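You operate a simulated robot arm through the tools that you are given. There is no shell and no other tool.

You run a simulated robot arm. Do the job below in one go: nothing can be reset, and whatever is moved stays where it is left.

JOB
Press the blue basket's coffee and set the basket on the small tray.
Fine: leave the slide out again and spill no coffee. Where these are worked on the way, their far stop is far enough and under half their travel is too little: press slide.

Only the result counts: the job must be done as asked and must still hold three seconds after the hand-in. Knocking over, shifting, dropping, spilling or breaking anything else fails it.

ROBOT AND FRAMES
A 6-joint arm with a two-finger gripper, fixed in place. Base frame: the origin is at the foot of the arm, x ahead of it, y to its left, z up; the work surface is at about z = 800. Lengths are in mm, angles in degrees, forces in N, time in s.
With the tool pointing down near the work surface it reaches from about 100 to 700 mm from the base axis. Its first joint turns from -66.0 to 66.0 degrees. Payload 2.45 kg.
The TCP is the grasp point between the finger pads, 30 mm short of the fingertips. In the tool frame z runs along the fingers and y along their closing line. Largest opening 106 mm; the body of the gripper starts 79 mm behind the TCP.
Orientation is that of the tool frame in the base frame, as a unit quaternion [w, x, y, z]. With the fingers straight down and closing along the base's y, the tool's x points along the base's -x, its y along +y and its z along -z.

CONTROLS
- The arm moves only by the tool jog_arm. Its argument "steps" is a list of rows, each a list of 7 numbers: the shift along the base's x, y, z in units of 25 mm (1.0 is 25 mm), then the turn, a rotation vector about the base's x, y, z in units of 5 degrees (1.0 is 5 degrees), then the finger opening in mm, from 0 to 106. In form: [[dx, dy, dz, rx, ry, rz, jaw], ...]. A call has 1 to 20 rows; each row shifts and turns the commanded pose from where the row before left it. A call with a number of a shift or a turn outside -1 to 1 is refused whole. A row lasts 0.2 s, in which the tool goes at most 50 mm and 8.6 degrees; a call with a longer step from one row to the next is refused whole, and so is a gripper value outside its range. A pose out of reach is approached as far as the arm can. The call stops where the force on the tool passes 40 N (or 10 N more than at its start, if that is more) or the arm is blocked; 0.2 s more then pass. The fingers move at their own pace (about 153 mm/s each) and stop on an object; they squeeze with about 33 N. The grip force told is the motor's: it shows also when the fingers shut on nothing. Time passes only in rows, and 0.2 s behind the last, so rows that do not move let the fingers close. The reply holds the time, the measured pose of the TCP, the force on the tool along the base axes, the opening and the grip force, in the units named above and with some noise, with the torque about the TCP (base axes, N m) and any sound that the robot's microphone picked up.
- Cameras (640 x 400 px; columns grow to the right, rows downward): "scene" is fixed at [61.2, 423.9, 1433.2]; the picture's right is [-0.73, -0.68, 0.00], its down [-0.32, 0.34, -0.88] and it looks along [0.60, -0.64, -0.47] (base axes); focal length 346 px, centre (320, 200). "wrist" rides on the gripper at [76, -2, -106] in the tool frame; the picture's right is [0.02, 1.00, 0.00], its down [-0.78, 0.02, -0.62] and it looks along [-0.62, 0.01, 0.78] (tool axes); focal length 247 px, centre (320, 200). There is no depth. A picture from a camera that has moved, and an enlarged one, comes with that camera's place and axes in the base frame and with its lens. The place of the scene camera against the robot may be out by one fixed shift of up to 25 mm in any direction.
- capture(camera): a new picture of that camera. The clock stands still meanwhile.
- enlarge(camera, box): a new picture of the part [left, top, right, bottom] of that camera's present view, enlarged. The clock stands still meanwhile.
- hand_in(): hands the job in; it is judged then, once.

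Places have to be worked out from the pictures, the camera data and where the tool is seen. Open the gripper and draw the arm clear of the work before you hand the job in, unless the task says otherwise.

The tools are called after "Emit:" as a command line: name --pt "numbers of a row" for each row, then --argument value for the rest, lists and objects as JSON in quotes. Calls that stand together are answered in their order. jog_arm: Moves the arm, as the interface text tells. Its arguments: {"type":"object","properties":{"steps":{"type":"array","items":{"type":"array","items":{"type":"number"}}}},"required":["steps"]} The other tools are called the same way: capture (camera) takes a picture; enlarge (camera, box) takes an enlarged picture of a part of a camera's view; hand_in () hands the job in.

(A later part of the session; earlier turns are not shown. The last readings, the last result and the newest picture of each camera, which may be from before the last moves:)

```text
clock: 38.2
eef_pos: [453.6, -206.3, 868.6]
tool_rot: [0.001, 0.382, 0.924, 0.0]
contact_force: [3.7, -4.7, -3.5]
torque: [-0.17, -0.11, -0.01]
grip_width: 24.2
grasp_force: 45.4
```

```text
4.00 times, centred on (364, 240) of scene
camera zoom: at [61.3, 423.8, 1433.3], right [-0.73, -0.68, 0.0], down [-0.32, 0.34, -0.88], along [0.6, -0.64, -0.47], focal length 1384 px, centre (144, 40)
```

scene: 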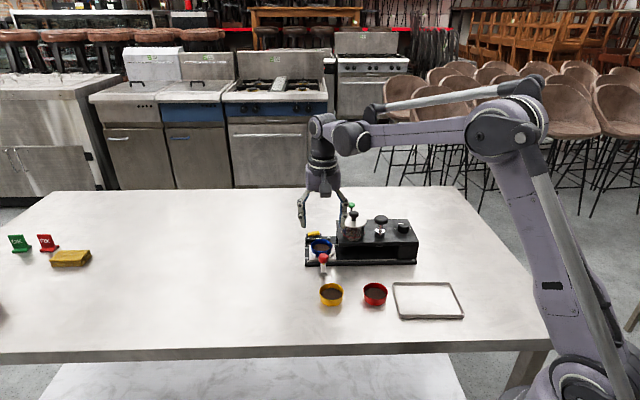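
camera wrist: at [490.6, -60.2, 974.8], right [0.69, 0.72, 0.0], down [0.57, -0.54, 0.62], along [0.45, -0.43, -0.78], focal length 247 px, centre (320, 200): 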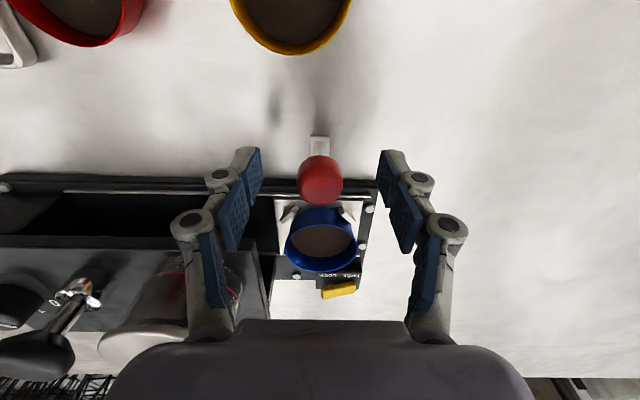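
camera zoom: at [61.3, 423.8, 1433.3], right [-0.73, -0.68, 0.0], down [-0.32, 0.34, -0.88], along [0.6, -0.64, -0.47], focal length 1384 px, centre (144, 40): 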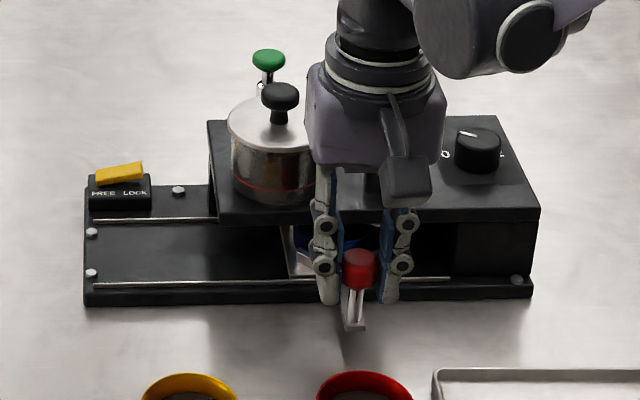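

About 130 mm travelled, forces low. Continuing slowly toward the far stop (expected near 170 mm).

Emit:
jog_arm --pt "-0.18 -0.22 0 0 0 0 18" --pt "-0.2 -0.2 0 0 0 0 18" --pt "-0.2 -0.2 0 0 0 0 18" --pt "-0.2 -0.2 0 0 0 0 18" --pt "-0.15 -0.15 0 0 0 0 18" --pt "-0.1 -0.1 0 0 0 0 18"

Emit:
enlarge --camera "scene" --box '[300, 190, 428, 290]'

```text
clock: 39.6
eef_pos: [432.3, -227.5, 868.3]
tool_rot: [0.002, 0.379, 0.925, 0.007]
contact_force: [24.2, 26.0, -3.2]
torque: [0.51, 0.03, 0.08]
grip_width: 24.4
grasp_force: 45.0
```

```text
4.00 times, centred on (364, 240) of scene
camera zoom: at [61.8, 424.5, 1433.0], right [-0.73, -0.68, 0.0], down [-0.32, 0.34, -0.88], along [0.6, -0.64, -0.47], focal length 1384 px, centre (144, 40)
```

zoom: 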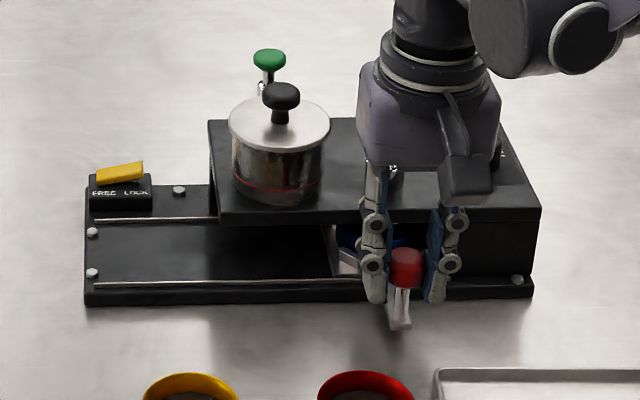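

The slide hit its far stop after ~160 mm (35 N opposing). I'll relieve the push slightly and then open the fingers.

Emit:
jog_arm --pt "0.06 0.06 0 0 0 0 18" --pt "0 0 0 0 0 0 18"

```text
clock: 40.2
eef_pos: [432.1, -227.3, 867.7]
tool_rot: [0.002, 0.38, 0.925, 0.005]
contact_force: [21.6, 20.1, -2.1]
torque: [-0.13, -0.82, 0.11]
grip_width: 24.6
grasp_force: 45.2
```

Emit:
jog_arm --pt "0.08 0.08 0 0 0 0 18" --pt "0.04 0.04 0 0 0 0 18" --pt "0 0 0 0 0 0 18"

```text
clock: 41.0
eef_pos: [432.4, -227.8, 868.5]
tool_rot: [-0.002, 0.383, 0.924, 0.002]
contact_force: [7.2, 12.6, -3.3]
torque: [0.07, -0.34, 0.03]
grip_width: 24.4
grasp_force: 45.0
```

Still resting against the stop with little force. Relieving a touch more and opening the fingers evenly.

Emit:
jog_arm --pt "0.05 0.07 0 0 0 0 18" --pt "0 0 0 0 0 0 22" --pt "0 0 0 0 0 0 26" --pt "0 0 0 0 0 0 32" --pt "0 0 0 0 0 0 40" --pt "0 0 0 0 0 0 50" --pt "0 0 0 0 0 0 60" --pt "0 0 0 0 0 0 60"

Emit:
capture --camera "wrist"

Emit:
enlarge --camera "scene" --box '[300, 190, 428, 290]'

```text
clock: 42.8
eef_pos: [433.8, -224.8, 868.8]
tool_rot: [0.0, 0.382, 0.924, -0.001]
contact_force: [0.5, -0.1, -0.3]
torque: [-0.04, -0.01, 0.0]
grip_width: 60.1
grasp_force: 0.1
```

```text
taken
camera wrist: at [378.7, -172.7, 975.2], right [0.69, 0.72, 0.0], down [0.57, -0.54, 0.62], along [0.45, -0.43, -0.78], focal length 247 px, centre (320, 200)
```

wrist: 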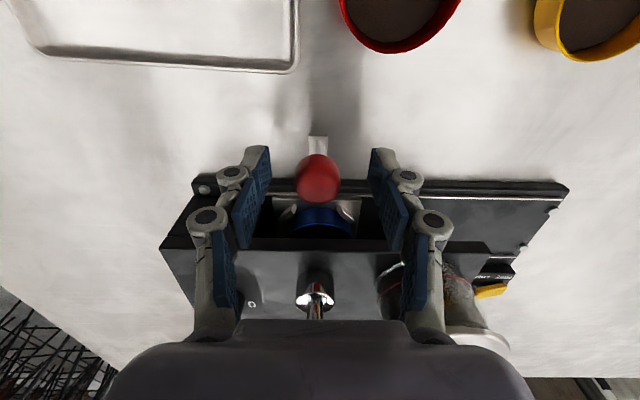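

```text
4.00 times, centred on (364, 240) of scene
camera zoom: at [61.2, 423.9, 1433.2], right [-0.73, -0.68, 0.0], down [-0.32, 0.34, -0.88], along [0.6, -0.64, -0.47], focal length 1384 px, centre (144, 40)
```

zoom: 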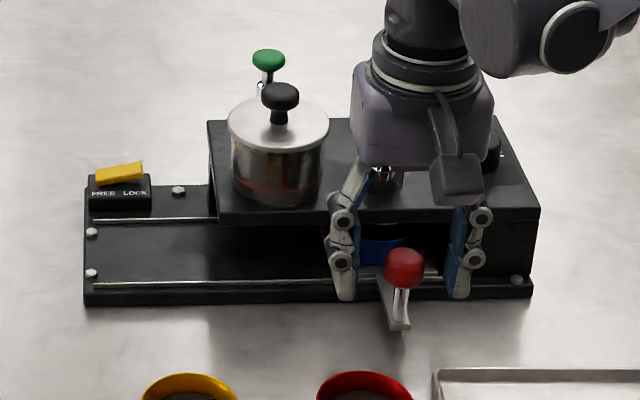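

Slide rests at its far stop and the knob is released; the tamper collar lines up with the knob. Lifting up clear and closing fingers, then viewing the tamper.

Emit:
jog_arm --pt "0 0 0.5 0 0 0 60" --pt "0 0 1 0 0 0 60" --pt "0 0 1 0 0 0 60" --pt "0 0 1 0 0 0 40" --pt "0 0 1 0 0 0 20" --pt "0 0 1 0 0 0 0" --pt "0 0 1 0 0 0 0" --pt "0 0 0 0 0 0 0"

Emit:
capture --camera "wrist"

Emit:
enlarge --camera "scene" --box '[300, 190, 428, 290]'

```text
clock: 44.6
eef_pos: [432.5, -225.4, 1031.8]
tool_rot: [0.001, 0.382, 0.924, -0.001]
contact_force: [0.0, -0.4, 0.6]
torque: [0.0, -0.01, 0.01]
grip_width: 0.0
grasp_force: 28.3
```

```text
taken
camera wrist: at [378.1, -172.8, 1138.3], right [0.69, 0.72, 0.0], down [0.57, -0.54, 0.62], along [0.45, -0.43, -0.78], focal length 247 px, centre (320, 200)
```

wrist: 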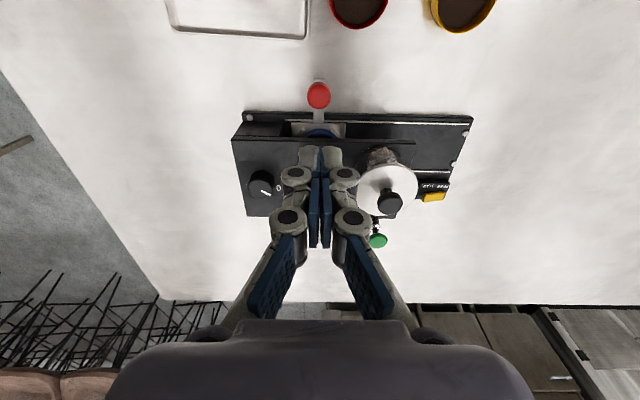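

```text
4.00 times, centred on (364, 240) of scene
camera zoom: at [61.2, 423.9, 1433.2], right [-0.73, -0.68, 0.0], down [-0.32, 0.34, -0.88], along [0.6, -0.64, -0.47], focal length 1384 px, centre (144, 40)
```

zoom: 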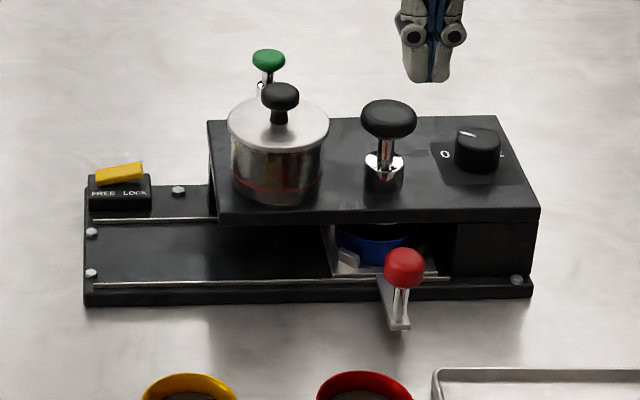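

The closed fingers hide the tamper; I'll open them fully for a view, keeping position.

Emit:
jog_arm --pt "0 0 0 0 0 0 106" --pt "0 0 0 0 0 0 106" --pt "0 0 0 0 0 0 106"

Emit:
enlarge --camera "wrist" --box '[220, 80, 420, 240]'

```text
clock: 45.4
eef_pos: [433.3, -225.9, 1031.2]
tool_rot: [0.001, 0.382, 0.924, 0.0]
contact_force: [0.7, 1.2, -0.5]
torque: [0.0, -0.03, -0.01]
grip_width: 106.0
grasp_force: 0.1
```

```text
2.50 times, centred on (320, 160) of wrist
camera zoom: at [378.2, -172.8, 1137.9], right [0.69, 0.72, 0.0], down [0.57, -0.54, 0.62], along [0.45, -0.43, -0.78], focal length 617 px, centre (320, 300)
```

zoom: 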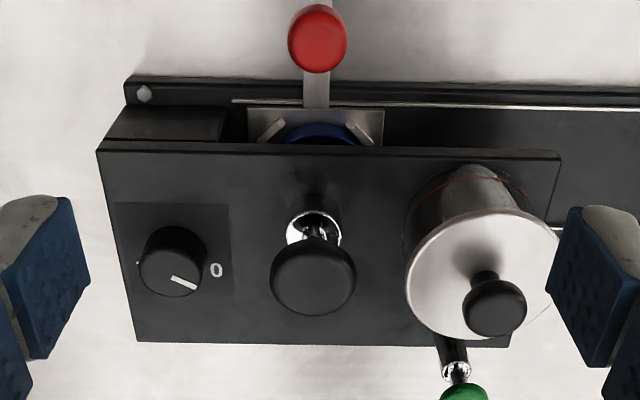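

The tamper's mushroom is at about (491,-285), top near z≈925-930. I'll close the fingers and move over it at height.

Emit:
jog_arm --pt "0.3 -0.3 0 0 0 0 60" --pt "0.5 -0.51 0 0 0 0 20" --pt "0.6 -0.61 0 0 0 0 0" --pt "0.6 -0.61 0 0 0 0 0" --pt "0.33 -0.334 0 0 0 0 0" --pt "0 0 -0.8 0 0 0 0" --pt "0 0 -0.8 0 0 0 0" --pt "0 0 -0.4 0 0 0 0" --pt "0 0 0 0 0 0 0"

Emit:
enlarge --camera "wrist" --box '[220, 80, 420, 240]'

Emit:
enlarge --camera "scene" --box '[320, 180, 416, 260]'

```text
clock: 47.4
eef_pos: [490.8, -286.2, 981.2]
tool_rot: [0.001, 0.382, 0.924, 0.0]
contact_force: [0.3, -0.4, 0.7]
torque: [-0.02, 0.02, -0.03]
grip_width: 0.0
grasp_force: 28.6
```

```text
2.50 times, centred on (320, 160) of wrist
camera zoom: at [436.6, -231.7, 1087.5], right [0.69, 0.72, 0.0], down [0.57, -0.54, 0.62], along [0.45, -0.43, -0.78], focal length 617 px, centre (320, 300)
```

zoom: 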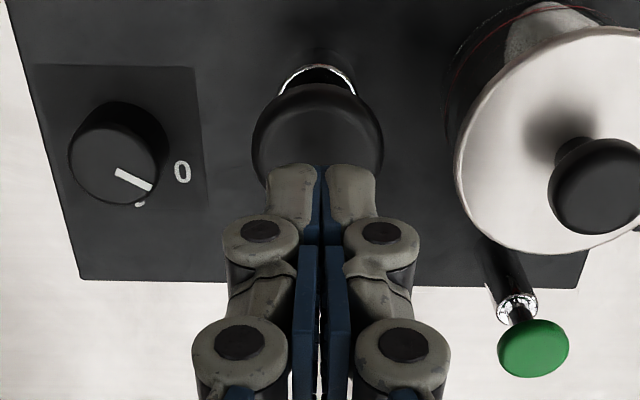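

```text
5.00 times, centred on (368, 220) of scene
camera zoom: at [61.2, 423.9, 1433.2], right [-0.73, -0.68, 0.0], down [-0.32, 0.34, -0.88], along [0.6, -0.64, -0.47], focal length 1730 px, centre (80, 100)
```

zoom: 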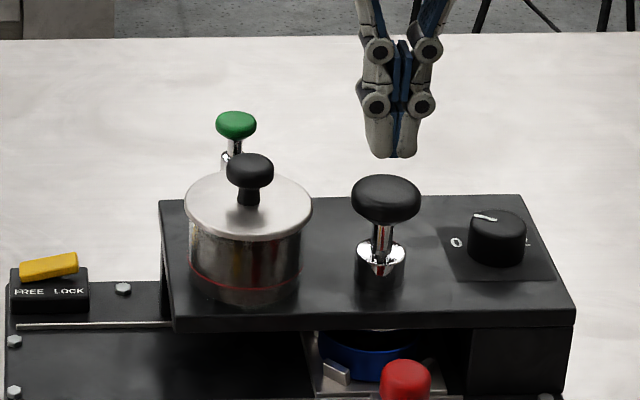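

The mushroom centre is ~3 mm toward the front of my TCP. Correcting, and descending slowly to contact.

Emit:
jog_arm --pt "-0.06 0.07 0 0 0 0 0" --pt "0 0 -0.3 0 0 0 0" --pt "0 0 -0.2 0 0 0 0" --pt "0 0 -0.1 0 0 0 0" --pt "0 0 0 0 0 0 0"

Emit:
enlarge --camera "scene" --box '[320, 180, 416, 260]'

```text
clock: 48.6
eef_pos: [490.3, -283.7, 966.1]
tool_rot: [0.0, 0.383, 0.924, 0.0]
contact_force: [-1.0, 0.3, 1.7]
torque: [-0.01, -0.02, -0.01]
grip_width: 0.0
grasp_force: 28.6
```

```text
5.00 times, centred on (368, 220) of scene
camera zoom: at [61.2, 423.9, 1433.2], right [-0.73, -0.68, 0.0], down [-0.32, 0.34, -0.88], along [0.6, -0.64, -0.47], focal length 1730 px, centre (80, 100)
```

zoom: 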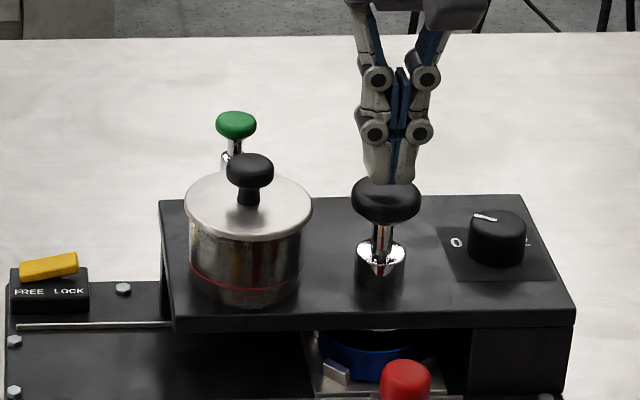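

Fingertips are almost touching the mushroom. Descending in 2 mm rows.

Emit:
jog_arm --pt "0 0 -0.08 0 0 0 0" --pt "0 0 -0.08 0 0 0 0" --pt "0 0 -0.08 0 0 0 0" --pt "0 0 -0.08 0 0 0 0"

```text
clock: 49.6
eef_pos: [489.9, -283.5, 957.6]
tool_rot: [0.001, 0.382, 0.924, 0.0]
contact_force: [-0.6, -0.6, 0.6]
torque: [-0.03, 0.0, 0.0]
grip_width: 0.0
grasp_force: 28.7
```

Emit:
jog_arm --pt "0 0 -0.08 0 0 0 0" --pt "0 0 -0.08 0 0 0 0" --pt "0 0 -0.08 0 0 0 0" --pt "0 0 -0.08 0 0 0 0"

Emit:
enlarge --camera "scene" --box '[320, 180, 416, 260]'

```text
clock: 50.6
eef_pos: [489.6, -283.6, 950.2]
tool_rot: [0.001, 0.383, 0.924, 0.0]
contact_force: [0.1, -0.2, 1.2]
torque: [-0.01, 0.03, -0.03]
grip_width: 6.1
grasp_force: 28.4
```

```text
5.00 times, centred on (368, 220) of scene
camera zoom: at [61.2, 423.9, 1433.2], right [-0.73, -0.68, 0.0], down [-0.32, 0.34, -0.88], along [0.6, -0.64, -0.47], focal length 1730 px, centre (80, 100)
```

zoom: 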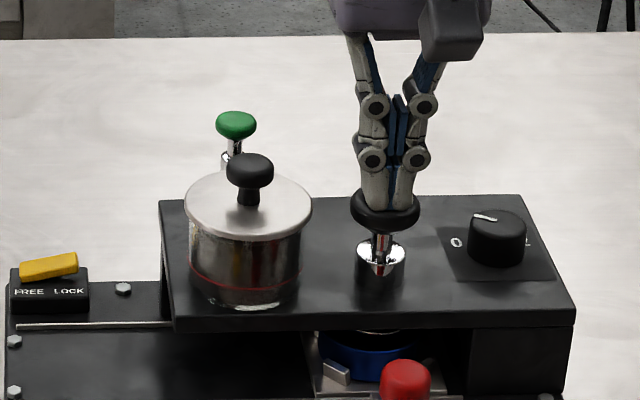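

The fingers spread to 6 mm on contact—the mushroom is apparently domed. Let me look closely before pressing further.

Emit:
enlarge --camera "scene" --box '[358, 205, 398, 240]'

Emit:
enlarge --camera "wrist" --box '[240, 80, 400, 200]'

```text
11.43 times, centred on (378, 222) of scene
camera zoom: at [61.2, 423.9, 1433.2], right [-0.73, -0.68, 0.0], down [-0.32, 0.34, -0.88], along [0.6, -0.64, -0.47], focal length 3954 px, centre (-343, -57)
```

zoom: 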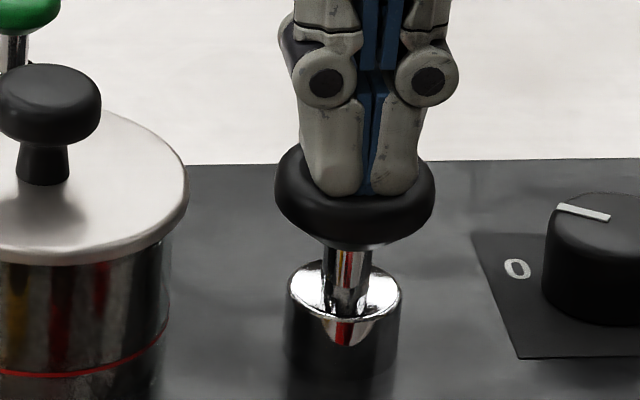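

```text
3.33 times, centred on (320, 140) of wrist
camera zoom: at [434.9, -229.9, 1056.5], right [0.69, 0.72, 0.0], down [0.57, -0.54, 0.62], along [0.45, -0.43, -0.78], focal length 823 px, centre (320, 400)
```

zoom: 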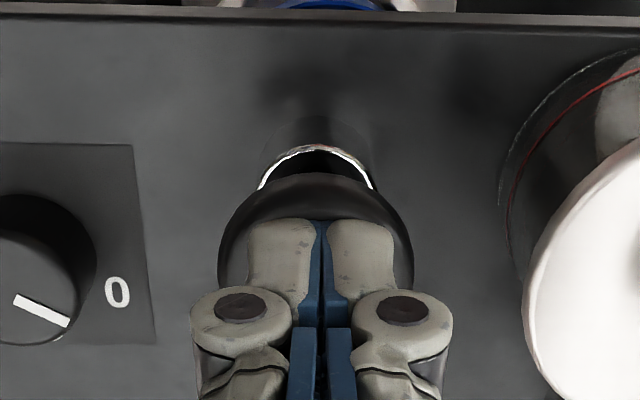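

Tips rest on the dome, spread slightly; the force is still small. I'll press 2–4 mm more and watch opening and force.

Emit:
jog_arm --pt "0 0 -0.08 0 0 0 0" --pt "0 0 0 0 0 0 0"

```text
clock: 51.2
eef_pos: [489.7, -283.2, 947.3]
tool_rot: [0.001, 0.382, 0.924, 0.0]
contact_force: [0.1, -1.2, 0.8]
torque: [-0.02, 0.03, 0.01]
grip_width: 6.1
grasp_force: 29.0
```

Emit:
enlarge --camera "scene" --box '[358, 205, 398, 240]'

Emit:
jog_arm --pt "0 0 -0.08 0 0 0 0" --pt "0 0 -0.08 0 0 0 0" --pt "0 0 0 0 0 0 0"

Emit:
enlarge --camera "scene" --box '[358, 205, 398, 240]'

```text
11.43 times, centred on (378, 222) of scene
camera zoom: at [61.2, 423.9, 1433.2], right [-0.73, -0.68, 0.0], down [-0.32, 0.34, -0.88], along [0.6, -0.64, -0.47], focal length 3954 px, centre (-343, -57)
```

zoom: 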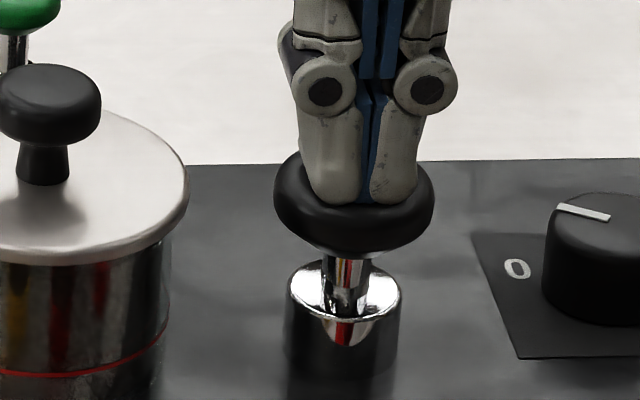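

```text
clock: 52.0
eef_pos: [491.2, -283.5, 942.9]
tool_rot: [0.001, 0.382, 0.924, 0.0]
contact_force: [-0.1, 0.0, 1.4]
torque: [0.02, -0.01, 0.04]
grip_width: 6.3
grasp_force: 28.5
```

```text
11.43 times, centred on (378, 222) of scene
camera zoom: at [61.2, 423.9, 1433.2], right [-0.73, -0.68, 0.0], down [-0.32, 0.34, -0.88], along [0.6, -0.64, -0.47], focal length 3954 px, centre (-343, -57)
```

zoom: 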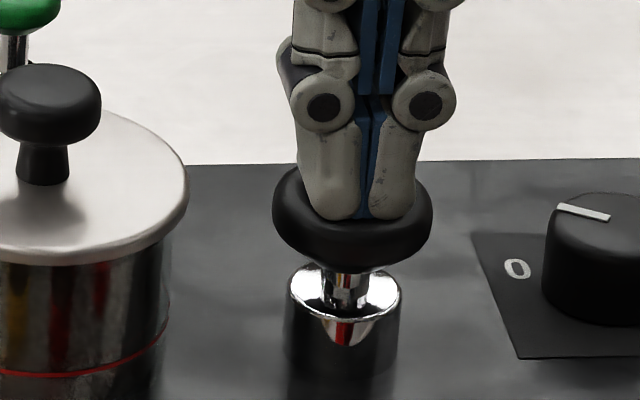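

The mushroom moves down with light resistance as I push. Continuing slowly to its stop.

Emit:
jog_arm --pt "0 0 -0.08 0 0 0 0" --pt "0 0 -0.08 0 0 0 0" --pt "0 0 -0.08 0 0 0 0" --pt "0 0 -0.08 0 0 0 0" --pt "0 0 0 0 0 0 0"

Emit:
enlarge --camera "scene" --box '[342, 205, 406, 265]'

```text
clock: 53.2
eef_pos: [489.9, -283.4, 935.3]
tool_rot: [0.001, 0.382, 0.924, -0.001]
contact_force: [0.2, 1.4, 8.9]
torque: [-0.01, -0.01, -0.03]
grip_width: 6.1
grasp_force: 28.4
```

```text
6.67 times, centred on (374, 235) of scene
camera zoom: at [61.1, 424.0, 1433.2], right [-0.73, -0.68, 0.0], down [-0.32, 0.34, -0.88], along [0.6, -0.64, -0.47], focal length 2306 px, centre (-40, -33)
```

zoom: 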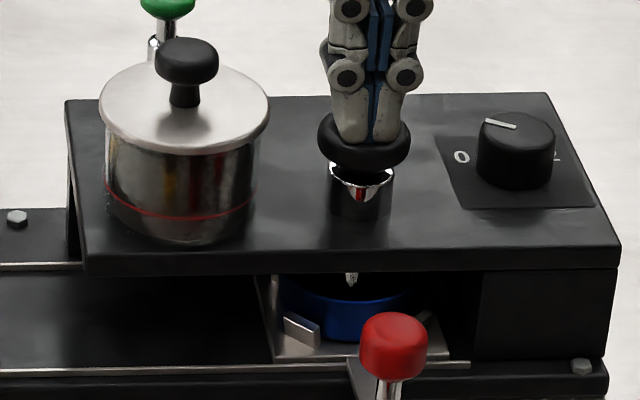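

The tamper is now going into the basket with rising force (9 N). Pressing on to the far stop.

Emit:
jog_arm --pt "0 0 -0.06 0 0 0 0" --pt "0 0 -0.06 0 0 0 0" --pt "0 0 -0.06 0 0 0 0" --pt "0 0 -0.06 0 0 0 0" --pt "0 0 -0.06 0 0 0 0" --pt "0 0 0 0 0 0 0"

Emit:
enlarge --camera "scene" --box '[342, 205, 406, 265]'

```text
clock: 54.3
eef_pos: [490.1, -283.4, 933.1]
tool_rot: [0.001, 0.383, 0.924, -0.001]
contact_force: [-0.6, 0.5, 17.5]
torque: [-0.01, 0.05, -0.01]
grip_width: 5.9
grasp_force: 28.4
stopped in row 5: the force on the tool passed its limit at 43 N (the readings are from after the stop); the commanded pose is now the measured one
```

```text
6.67 times, centred on (374, 235) of scene
camera zoom: at [60.9, 424.1, 1433.2], right [-0.73, -0.68, 0.0], down [-0.32, 0.34, -0.88], along [0.6, -0.64, -0.47], focal length 2306 px, centre (-40, -33)
```

zoom: 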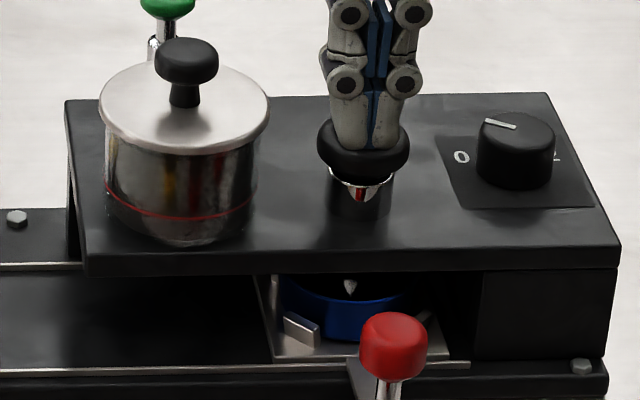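

It reached 43 N near z≈931. I'll push again gently to confirm it's a hard stop, and hold it.

Emit:
jog_arm --pt "0 0 -0.05 0 0 0 0" --pt "0 0 -0.05 0 0 0 0" --pt "0 0 0 0 0 0 0" --pt "0 0 0 0 0 0 0"

Emit:
enlarge --camera "scene" --box '[358, 210, 398, 240]'

```text
clock: 54.8
eef_pos: [489.8, -283.8, 932.8]
tool_rot: [0.003, 0.383, 0.924, -0.001]
contact_force: [-0.6, 0.8, 17.9]
torque: [-0.02, 0.02, 0.0]
grip_width: 6.3
grasp_force: 28.5
stopped in row 2: the force on the tool passed its limit at 44 N (the readings are from after the stop); the commanded pose is now the measured one
```

```text
13.33 times, centred on (378, 225) of scene
camera zoom: at [60.9, 424.1, 1433.2], right [-0.73, -0.68, 0.0], down [-0.32, 0.34, -0.88], along [0.6, -0.64, -0.47], focal length 4613 px, centre (-453, -133)
```

zoom: 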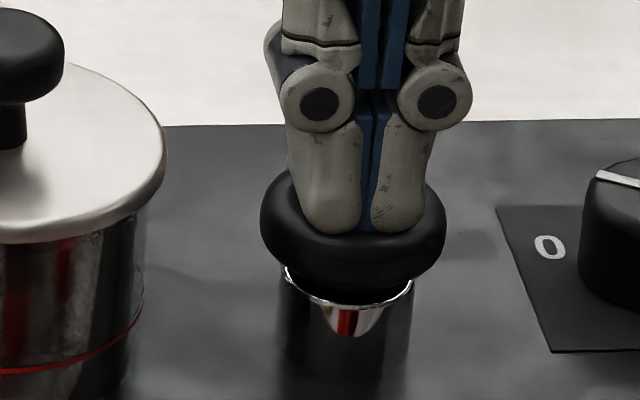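

This is a hard stop: same height and >40 N again, mushroom down on its collar. I'll hold a moment, then lift slowly and see whether the tamper returns.

Emit:
jog_arm --pt "0 0 0 0 0 0 0" --pt "0 0 0 0 0 0 0" --pt "0 0 0 0 0 0 0" --pt "0 0 0.1 0 0 0 0" --pt "0 0 0.2 0 0 0 0" --pt "0 0 0.2 0 0 0 0" --pt "0 0 0.3 0 0 0 0" --pt "0 0 0.4 0 0 0 0" --pt "0 0 0.4 0 0 0 0" --pt "0 0 0 0 0 0 0"

Emit:
enlarge --camera "scene" --box '[342, 200, 406, 265]'

```text
clock: 57.0
eef_pos: [490.0, -284.2, 971.4]
tool_rot: [0.002, 0.383, 0.924, 0.0]
contact_force: [1.0, 0.9, -0.2]
torque: [0.02, 0.02, 0.03]
grip_width: 0.1
grasp_force: 28.4
```

```text
6.15 times, centred on (374, 232) of scene
camera zoom: at [61.2, 423.9, 1433.2], right [-0.73, -0.68, 0.0], down [-0.32, 0.34, -0.88], along [0.6, -0.64, -0.47], focal length 2129 px, centre (-12, 0)
```

zoom: 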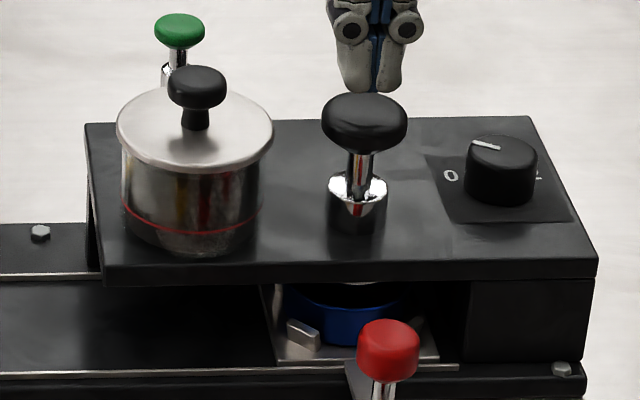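

The tamper sprang back up. Now I'll go back over the red knob to pull the slide out.

Emit:
jog_arm --pt "0 0 0.8 0 0 0 0" --pt "0 0 0.8 0 0 0 0" --pt "0 0 0.8 0 0 0 20" --pt "-0.3 0.29 0 0 0 0 40" --pt "-0.5 0.49 0 0 0 0 60" --pt "-0.6 0.59 0 0 0 0 70" --pt "-0.6 0.59 0 0 0 0 70" --pt "-0.304 0.308 0 0 0 0 70" --pt "0 0 -0.8 0 0 0 70" --pt "0 0 -1 0 0 0 70" --pt "0 0 -1 0 0 0 70" --pt "0 0 -0.8 0 0 0 70" --pt "0 0 0 0 0 0 70"

Emit:
capture --camera "wrist"

```text
clock: 59.8
eef_pos: [432.7, -227.2, 940.7]
tool_rot: [0.003, 0.382, 0.924, -0.001]
contact_force: [-0.2, 1.2, -0.2]
torque: [0.0, -0.05, 0.0]
grip_width: 69.8
grasp_force: 0.1
```

```text
taken
camera wrist: at [377.7, -173.9, 1047.2], right [0.69, 0.72, 0.0], down [0.56, -0.54, 0.63], along [0.45, -0.43, -0.78], focal length 247 px, centre (320, 200)
```

wrist: 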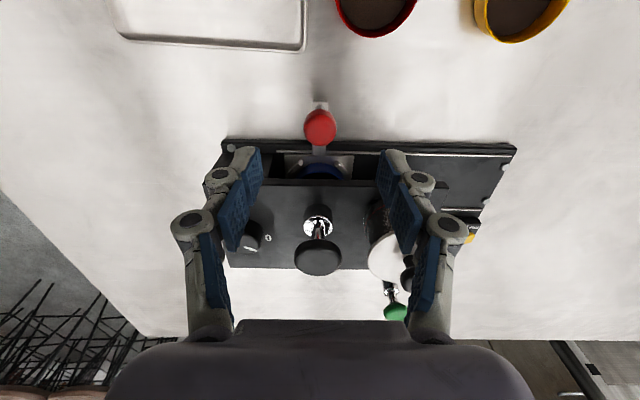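

Knob is centred between the fingers. Lowering to z≈869 and gripping it.

Emit:
jog_arm --pt "0 0 -1 0 0 0 70" --pt "0 0 -1 0 0 0 70" --pt "0 0 -0.6 0 0 0 70" --pt "0 0 -0.27 0 0 0 70" --pt "0 0 0 0 0 0 60" --pt "0 0 0 0 0 0 50" --pt "0 0 0 0 0 0 42" --pt "0 0 0 0 0 0 36" --pt "0 0 0 0 0 0 32" --pt "0 0 0 0 0 0 29" --pt "0 0 0 0 0 0 26" --pt "0 0 0 0 0 0 22" --pt "0 0 0 0 0 0 18" --pt "0 0 0 0 0 0 18"

Emit:
enlarge --camera "scene" --box '[300, 190, 428, 290]'

```text
clock: 62.8
eef_pos: [432.5, -226.5, 868.5]
tool_rot: [0.002, 0.383, 0.924, -0.001]
contact_force: [-0.7, -1.6, 0.3]
torque: [0.02, 0.02, 0.0]
grip_width: 25.1
grasp_force: 44.6
```

```text
4.00 times, centred on (364, 240) of scene
camera zoom: at [61.2, 423.9, 1433.2], right [-0.73, -0.68, 0.0], down [-0.32, 0.34, -0.88], along [0.6, -0.64, -0.47], focal length 1384 px, centre (144, 40)
```

zoom: 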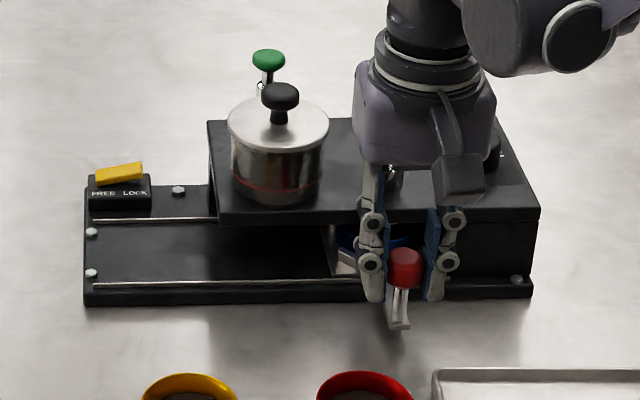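

Knob gripped. Pulling the slide out smoothly along (+1,+1).

Emit:
jog_arm --pt "0.1 0.1 0 0 0 0 18" --pt "0.2 0.2 0 0 0 0 18" --pt "0.3 0.3 0 0 0 0 18" --pt "0.4 0.4 0 0 0 0 18" --pt "0.4 0.4 0 0 0 0 18" --pt "0.4 0.4 0 0 0 0 18" --pt "0.4 0.4 0 0 0 0 18" --pt "0.4 0.4 0 0 0 0 18" --pt "0.4 0.4 0 0 0 0 18" --pt "0.4 0.4 0 0 0 0 18" --pt "0.3 0.3 0 0 0 0 18" --pt "0.2 0.2 0 0 0 0 18" --pt "0 0 0 0 0 0 18"

Emit:
enlarge --camera "scene" --box '[280, 190, 408, 290]'

```text
clock: 65.6
eef_pos: [530.0, -129.1, 870.3]
tool_rot: [0.002, 0.382, 0.924, 0.0]
contact_force: [-1.2, 3.5, -27.9]
torque: [-0.17, -0.27, 0.0]
grip_width: 24.3
grasp_force: 44.9
```

```text
4.00 times, centred on (344, 240) of scene
camera zoom: at [61.6, 423.9, 1433.2], right [-0.73, -0.68, 0.0], down [-0.32, 0.34, -0.88], along [0.6, -0.64, -0.47], focal length 1384 px, centre (224, 40)
```

zoom: 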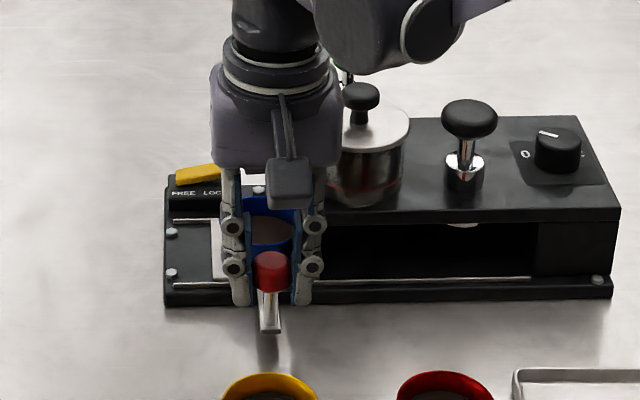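

The slide is nearly out, but there's a 28 N vertical strain; I'll lower 1.5 mm to relieve it, then finish the last ~22 mm slowly.

Emit:
jog_arm --pt "0 0 -0.06 0 0 0 18" --pt "0 0 0 0 0 0 18"

```text
clock: 66.2
eef_pos: [529.9, -129.0, 869.4]
tool_rot: [0.002, 0.382, 0.924, 0.0]
contact_force: [0.0, 0.6, 5.5]
torque: [0.74, 0.68, 0.03]
grip_width: 24.2
grasp_force: 44.9
```

Emit:
jog_arm --pt "0.15 0.15 0 0 0 0 18" --pt "0.15 0.15 -0.01 0 0 0 18" --pt "0.12 0.12 0 0 0 0 18" --pt "0.1 0.1 0 0 0 0 18" --pt "0.08 0.08 0 0 0 0 18" --pt "0.04 0.04 0 0 0 0 18"

Emit:
enlarge --camera "scene" --box '[280, 190, 408, 290]'

```text
clock: 67.6
eef_pos: [547.3, -113.9, 867.9]
tool_rot: [0.003, 0.383, 0.924, -0.001]
contact_force: [-0.2, -5.2, 24.1]
torque: [-0.43, -0.37, 0.07]
grip_width: 24.6
grasp_force: 44.5
```

```text
4.00 times, centred on (344, 240) of scene
camera zoom: at [60.7, 423.9, 1433.2], right [-0.73, -0.68, 0.0], down [-0.32, 0.34, -0.88], along [0.6, -0.64, -0.47], focal length 1384 px, centre (224, 40)
```

zoom: 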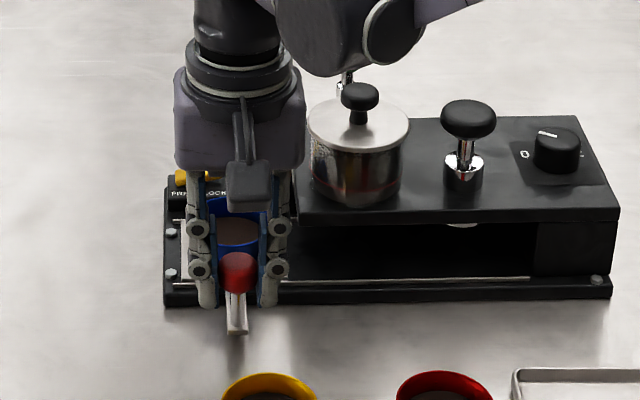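

The slide is back at its start. I'll relieve the vertical strain and check gently that it's against its out-stop.

Emit:
jog_arm --pt "0 0 0.04 0 0 0 18" --pt "0.06 0.06 0 0 0 0 18" --pt "0.04 0.04 0 0 0 0 18" --pt "0 0 0 0 0 0 18"

```text
clock: 68.6
eef_pos: [545.9, -114.2, 868.8]
tool_rot: [-0.001, 0.384, 0.923, -0.004]
contact_force: [-28.0, -18.9, -22.6]
torque: [-0.19, 0.15, -0.12]
grip_width: 24.3
grasp_force: 45.2
```

Out-stop confirmed. Backing off the strain and opening the fingers.

Emit:
jog_arm --pt "-0.1 -0.08 -0.03 0 0 0 18" --pt "-0.03 -0.03 0 0 0 0 18" --pt "0 0 0 0 0 0 18"

```text
clock: 69.4
eef_pos: [546.4, -114.7, 868.3]
tool_rot: [0.003, 0.382, 0.924, -0.001]
contact_force: [-8.8, -12.2, -18.0]
torque: [0.22, 0.6, 0.02]
grip_width: 24.4
grasp_force: 44.2
```

Emit:
jog_arm --pt "-0.03 -0.04 -0.03 0 0 0 18" --pt "0 0 0 0 0 0 22" --pt "0 0 0 0 0 0 25" --pt "0 0 0 0 0 0 28" --pt "0 0 0 0 0 0 34" --pt "0 0 0 0 0 0 44" --pt "0 0 0 0 0 0 56" --pt "0 0 0 0 0 0 70" --pt "0 0 0 0 0 0 70"

Emit:
enlarge --camera "wrist" --box '[220, 120, 420, 310]'

Emit:
enlarge --camera "scene" --box '[280, 190, 408, 290]'

```text
clock: 71.4
eef_pos: [544.6, -115.2, 868.2]
tool_rot: [0.003, 0.383, 0.924, 0.0]
contact_force: [-0.5, -0.4, 0.9]
torque: [0.0, -0.03, 0.0]
grip_width: 70.0
grasp_force: 0.1
```

```text
2.11 times, centred on (320, 215) of wrist
camera zoom: at [489.5, -61.1, 974.2], right [0.69, 0.72, 0.0], down [0.56, -0.54, 0.63], along [0.45, -0.43, -0.78], focal length 520 px, centre (320, 168)
```

zoom: 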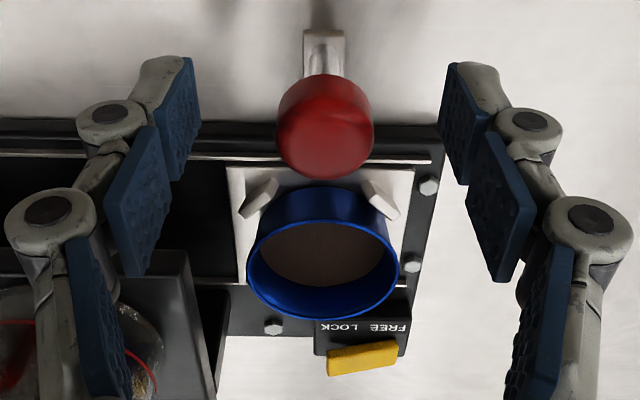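

```text
4.00 times, centred on (344, 240) of scene
camera zoom: at [61.2, 423.9, 1433.2], right [-0.73, -0.68, 0.0], down [-0.32, 0.34, -0.88], along [0.6, -0.64, -0.47], focal length 1384 px, centre (224, 40)
```

zoom: 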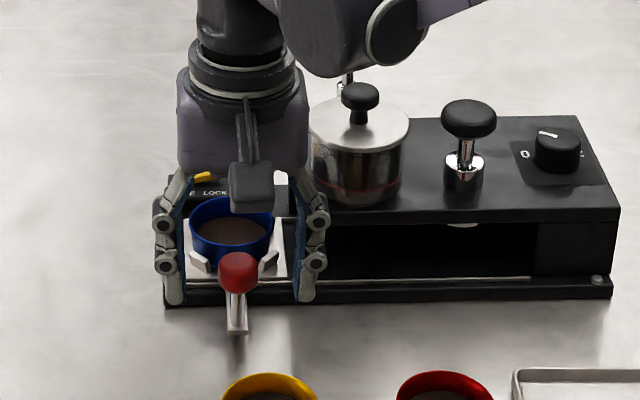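

The slide is out and the basket's coffee appears tamped. I'll lift off, turn the wrist back by -90°, and return over the nest to pick up the blue basket.

Emit:
jog_arm --pt "0 0 0.5 0 0 0 70" --pt "0 0 1 0 0 0 70" --pt "0 0 1 0 0 0 70" --pt "0 0 1 0 0 0 70" --pt "0 0 1 0.02 0.05 0 70" --pt "0 0 0 0 0 0 70"

Emit:
jog_arm --pt "0.136 -0.1216 0 0 0 -1 74" --pt "0.136 -0.1216 0 0 0 -1 74" --pt "0.136 -0.1216 0 0 0 -1 74" --pt "0.136 -0.1216 0 0 0 -1 74" --pt "0.136 -0.1216 0 0 0 -1 74" --pt "0.136 -0.1216 0 0 0 -1 74" --pt "0.136 -0.1216 0 0 0 -1 74" --pt "0.136 -0.1216 0 0 0 -1 74" --pt "0.136 -0.1216 0 0 0 -1 74" --pt "0.136 -0.1216 0 0 0 -1 74" --pt "0.136 -0.1216 0 0 0 -1 74" --pt "0.136 -0.1216 0 0 0 -1 74" --pt "0.136 -0.1216 0 0 0 -1 74" --pt "0.136 -0.1216 0 0 0 -1 74" --pt "0.136 -0.1216 0 0 0 -1 74" --pt "0.136 -0.1216 0 0 0 -1 74" --pt "0.136 -0.1216 0 0 0 -1 74" --pt "0.136 -0.1216 0 0 0 -1 74" --pt "0 0 0 0 0 0 74"

Emit:
capture --camera "wrist"

Emit:
enlarge --camera "wrist" --box '[240, 40, 400, 140]'

```text
clock: 72.8
eef_pos: [543.9, -114.9, 980.5]
tool_rot: [-0.001, 0.382, 0.924, -0.001]
contact_force: [-0.5, -0.2, -0.1]
torque: [0.0, -0.03, 0.02]
grip_width: 69.9
grasp_force: 0.0
```

```text
clock: 76.8
eef_pos: [605.1, -169.3, 981.1]
tool_rot: [-0.001, 0.924, 0.382, 0.0]
contact_force: [0.2, 0.1, 0.3]
torque: [0.0, -0.01, 0.06]
grip_width: 74.1
grasp_force: 0.1
```

```text
taken
camera wrist: at [659.2, -113.2, 1086.8], right [0.72, -0.69, 0.0], down [-0.54, -0.57, 0.62], along [-0.43, -0.45, -0.78], focal length 247 px, centre (320, 200)
```

wrist: 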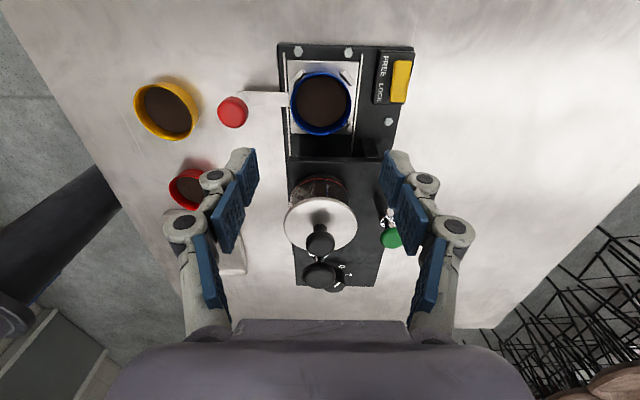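

```text
4.00 times, centred on (320, 90) of wrist
camera zoom: at [659.2, -113.2, 1086.8], right [0.72, -0.69, 0.0], down [-0.54, -0.57, 0.62], along [-0.43, -0.45, -0.78], focal length 988 px, centre (320, 640)
```

zoom: 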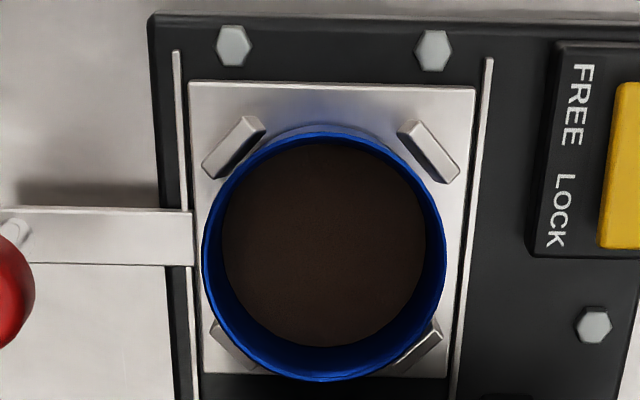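

Basket is where I left it, with the posts around it. Let me check the coffee surface level from the scene camera.

Emit:
enlarge --camera "scene" --box '[300, 225, 348, 265]'

Emit:
enlarge --camera "scene" --box '[310, 275, 390, 315]'

```text
10.00 times, centred on (324, 245) of scene
camera zoom: at [61.2, 423.9, 1433.2], right [-0.73, -0.68, 0.0], down [-0.32, 0.34, -0.88], along [0.6, -0.64, -0.47], focal length 3460 px, centre (280, -250)
```

zoom: 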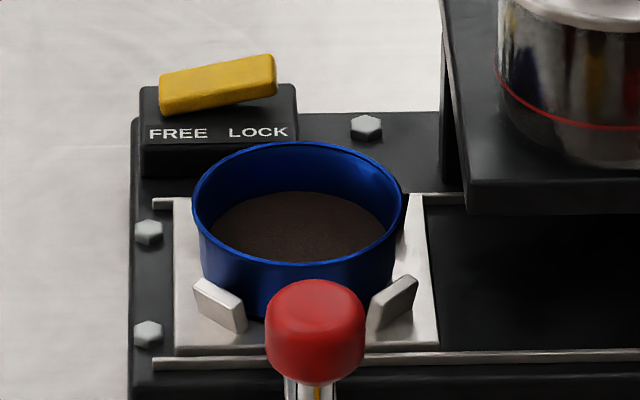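

```text
8.00 times, centred on (350, 295) of scene
camera zoom: at [61.2, 423.9, 1433.2], right [-0.73, -0.68, 0.0], down [-0.32, 0.34, -0.88], along [0.6, -0.64, -0.47], focal length 2768 px, centre (80, -560)
```

zoom: 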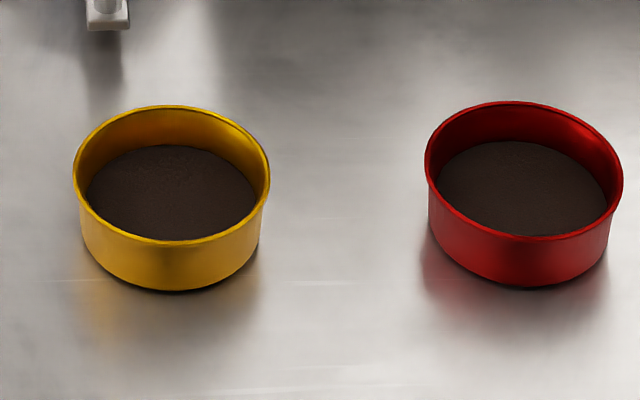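

The coffee surface looks pressed slightly lower than before and nothing is spilled. Descending around the basket and closing gently.

Emit:
jog_arm --pt "0 -0.03 -1 0 0 0 74" --pt "0 0 -1 0 0 0 74" --pt "0 0 -1 0 0 0 74" --pt "0 0 -1 0 0 0 72" --pt "0 0 -0.6 0 0 0 70" --pt "0 0 -0.36 0 0 0 70" --pt "0 0 0 0 0 0 70"

Emit:
enlarge --camera "wrist" --box '[224, 60, 416, 220]'

```text
clock: 78.4
eef_pos: [605.6, -169.7, 856.3]
tool_rot: [-0.001, 0.923, 0.384, -0.001]
contact_force: [-0.1, 0.4, -0.1]
torque: [0.01, 0.0, -0.01]
grip_width: 69.8
grasp_force: 0.1
```

```text
2.50 times, centred on (320, 140) of wrist
camera zoom: at [659.2, -113.6, 962.6], right [0.72, -0.69, 0.0], down [-0.54, -0.57, 0.62], along [-0.43, -0.45, -0.78], focal length 617 px, centre (320, 350)
```

zoom: 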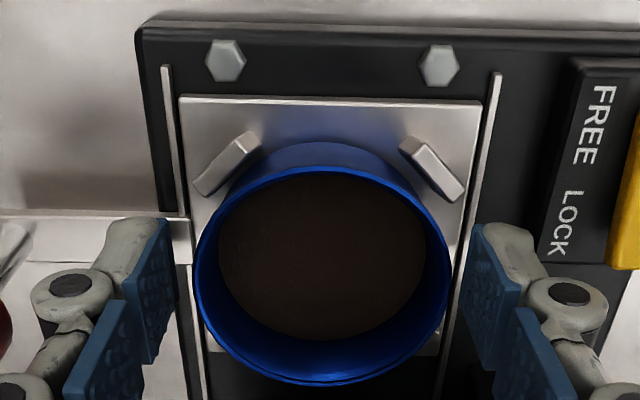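

The view matches the release view, with the coffee surface now a bit deeper. Closing on the basket and lifting slowly.

Emit:
jog_arm --pt "0 0 0 0 0 0 67" --pt "0 0 0 0 0 0 65" --pt "0 0 0 0 0 0 63" --pt "0 0 0 0 0 0 61" --pt "0 0 0 0 0 0 59" --pt "0 0 0 0 0 0 57" --pt "0 0 0 0 0 0 54" --pt "0 0 0 0 0 0 50" --pt "0 0 0 0 0 0 46" --pt "0 0 0 0 0 0 46"

Emit:
jog_arm --pt "0 0 0.1 0 0 0 46" --pt "0 0 0.2 0 0 0 46" --pt "0 0 0.4 0 0 0 46" --pt "0 0 0.6 0 0 0 46" --pt "0 0 0.8 0 0 0 46" --pt "0 0 0.8 0 0 0 46" --pt "0 0 0.8 0 0 0 46" --pt "0 0 0.4 0 0 0 46" --pt "0 0 0 0 0 0 46"

Emit:
capture --camera "wrist"

Emit:
capture --camera "scene"

```text
clock: 80.6
eef_pos: [605.7, -169.9, 856.0]
tool_rot: [-0.002, 0.924, 0.383, 0.0]
contact_force: [1.2, -0.4, 7.4]
torque: [-0.01, 0.03, 0.03]
grip_width: 58.1
grasp_force: 32.6
```

```text
clock: 82.6
eef_pos: [605.8, -169.2, 958.7]
tool_rot: [0.0, 0.924, 0.383, 0.0]
contact_force: [-0.4, -0.2, 0.0]
torque: [0.01, 0.05, -0.03]
grip_width: 57.8
grasp_force: 33.3
```

```text
taken
camera wrist: at [660.0, -113.4, 1065.4], right [0.72, -0.69, 0.0], down [-0.54, -0.57, 0.62], along [-0.43, -0.45, -0.78], focal length 247 px, centre (320, 200)
```

wrist: 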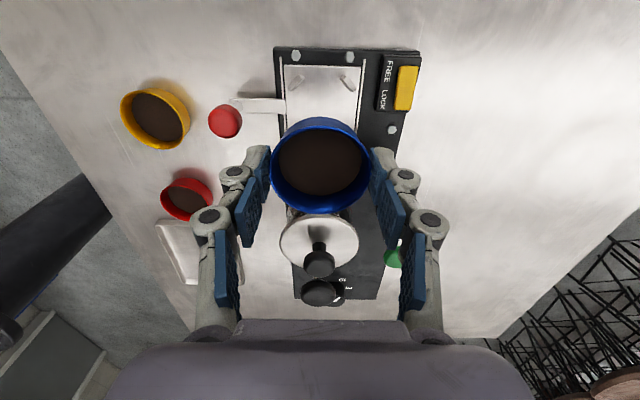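

```text
taken
```

scene: 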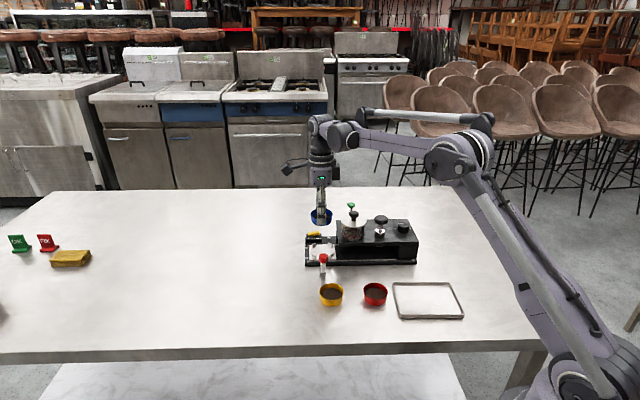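

The basket is held securely, slide stays out. I'll raise to ~1000, move out to the front away from the machine, then carry it over to the tray (centre ≈ (298,-217)) turning the wrist back +90° on the way.

Emit:
jog_arm --pt "0 0 0.3 0 0 0 46" --pt "0 0 0.5 0 0 0 46" --pt "0 0 0.5 0 0 0 46" --pt "0 0 0.3 0 0 0 46" --pt "-0.3 0.295 0 0 0 0 46" --pt "-0.5 0.49 0 0 0 0 46" --pt "-0.7 0.685 0 0 0 0 46" --pt "-0.7 0.685 0 0 0 0 46" --pt "-0.6 0.585 0 0 0 0 46" --pt "-0.43 0.42 0 0 0 0 46" --pt "0 0 0 0 0 0 46"

Emit:
jog_arm --pt "-0.25 -0.14 0 0 0 0.5 46" --pt "-0.45 -0.25 0 0 0 1 46" --pt "-0.54 -0.302 0 0 0 1 46" --pt "-0.54 -0.302 0 0 0 1 46" --pt "-0.54 -0.302 0 0 0 1 46" --pt "-0.54 -0.302 0 0 0 1 46" --pt "-0.54 -0.302 0 0 0 1 46" --pt "-0.54 -0.302 0 0 0 1 46" --pt "-0.54 -0.302 0 0 0 1 46" --pt "-0.54 -0.302 0 0 0 1 46" --pt "-0.54 -0.302 0 0 0 1 46" --pt "-0.54 -0.302 0 0 0 1 46" --pt "-0.54 -0.302 0 0 0 1 46" --pt "-0.54 -0.302 0 0 0 1 46" --pt "-0.54 -0.302 0 0 0 1 46" --pt "-0.54 -0.302 0 0 0 1 46" --pt "-0.5 -0.28 0 0 0 1 46" --pt "-0.32 -0.184 0 0 0 1 46" --pt "0 0 0 0 0 0.5 46" --pt "0 0 0 0 0 0 46"

Emit:
capture --camera "wrist"

Emit:
capture --camera "scene"

```text
clock: 85.0
eef_pos: [524.6, -89.3, 998.5]
tool_rot: [-0.001, 0.923, 0.384, 0.0]
contact_force: [0.1, 0.3, 0.1]
torque: [0.0, 0.01, -0.01]
grip_width: 58.0
grasp_force: 33.0
```

```text
clock: 89.2
eef_pos: [297.2, -217.3, 998.7]
tool_rot: [0.0, 0.382, 0.924, 0.0]
contact_force: [0.2, 0.7, -0.3]
torque: [0.0, 0.03, 0.05]
grip_width: 57.8
grasp_force: 32.6
```

```text
taken
camera wrist: at [243.1, -163.4, 1105.1], right [0.69, 0.72, 0.0], down [0.57, -0.54, 0.62], along [0.45, -0.43, -0.78], focal length 247 px, centre (320, 200)
```

wrist: 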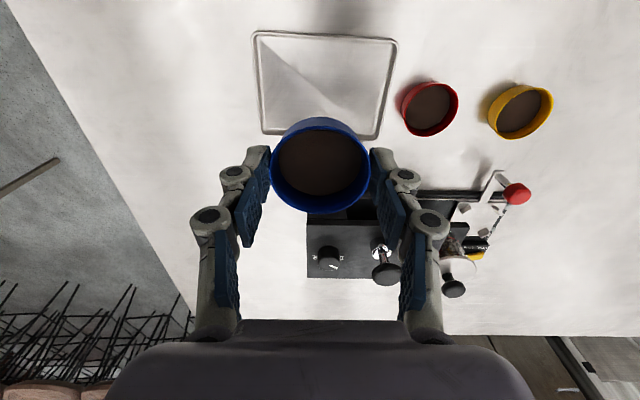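

```text
taken
```

scene: 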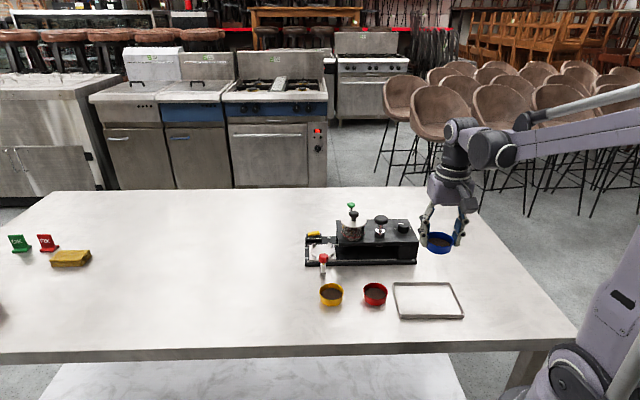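

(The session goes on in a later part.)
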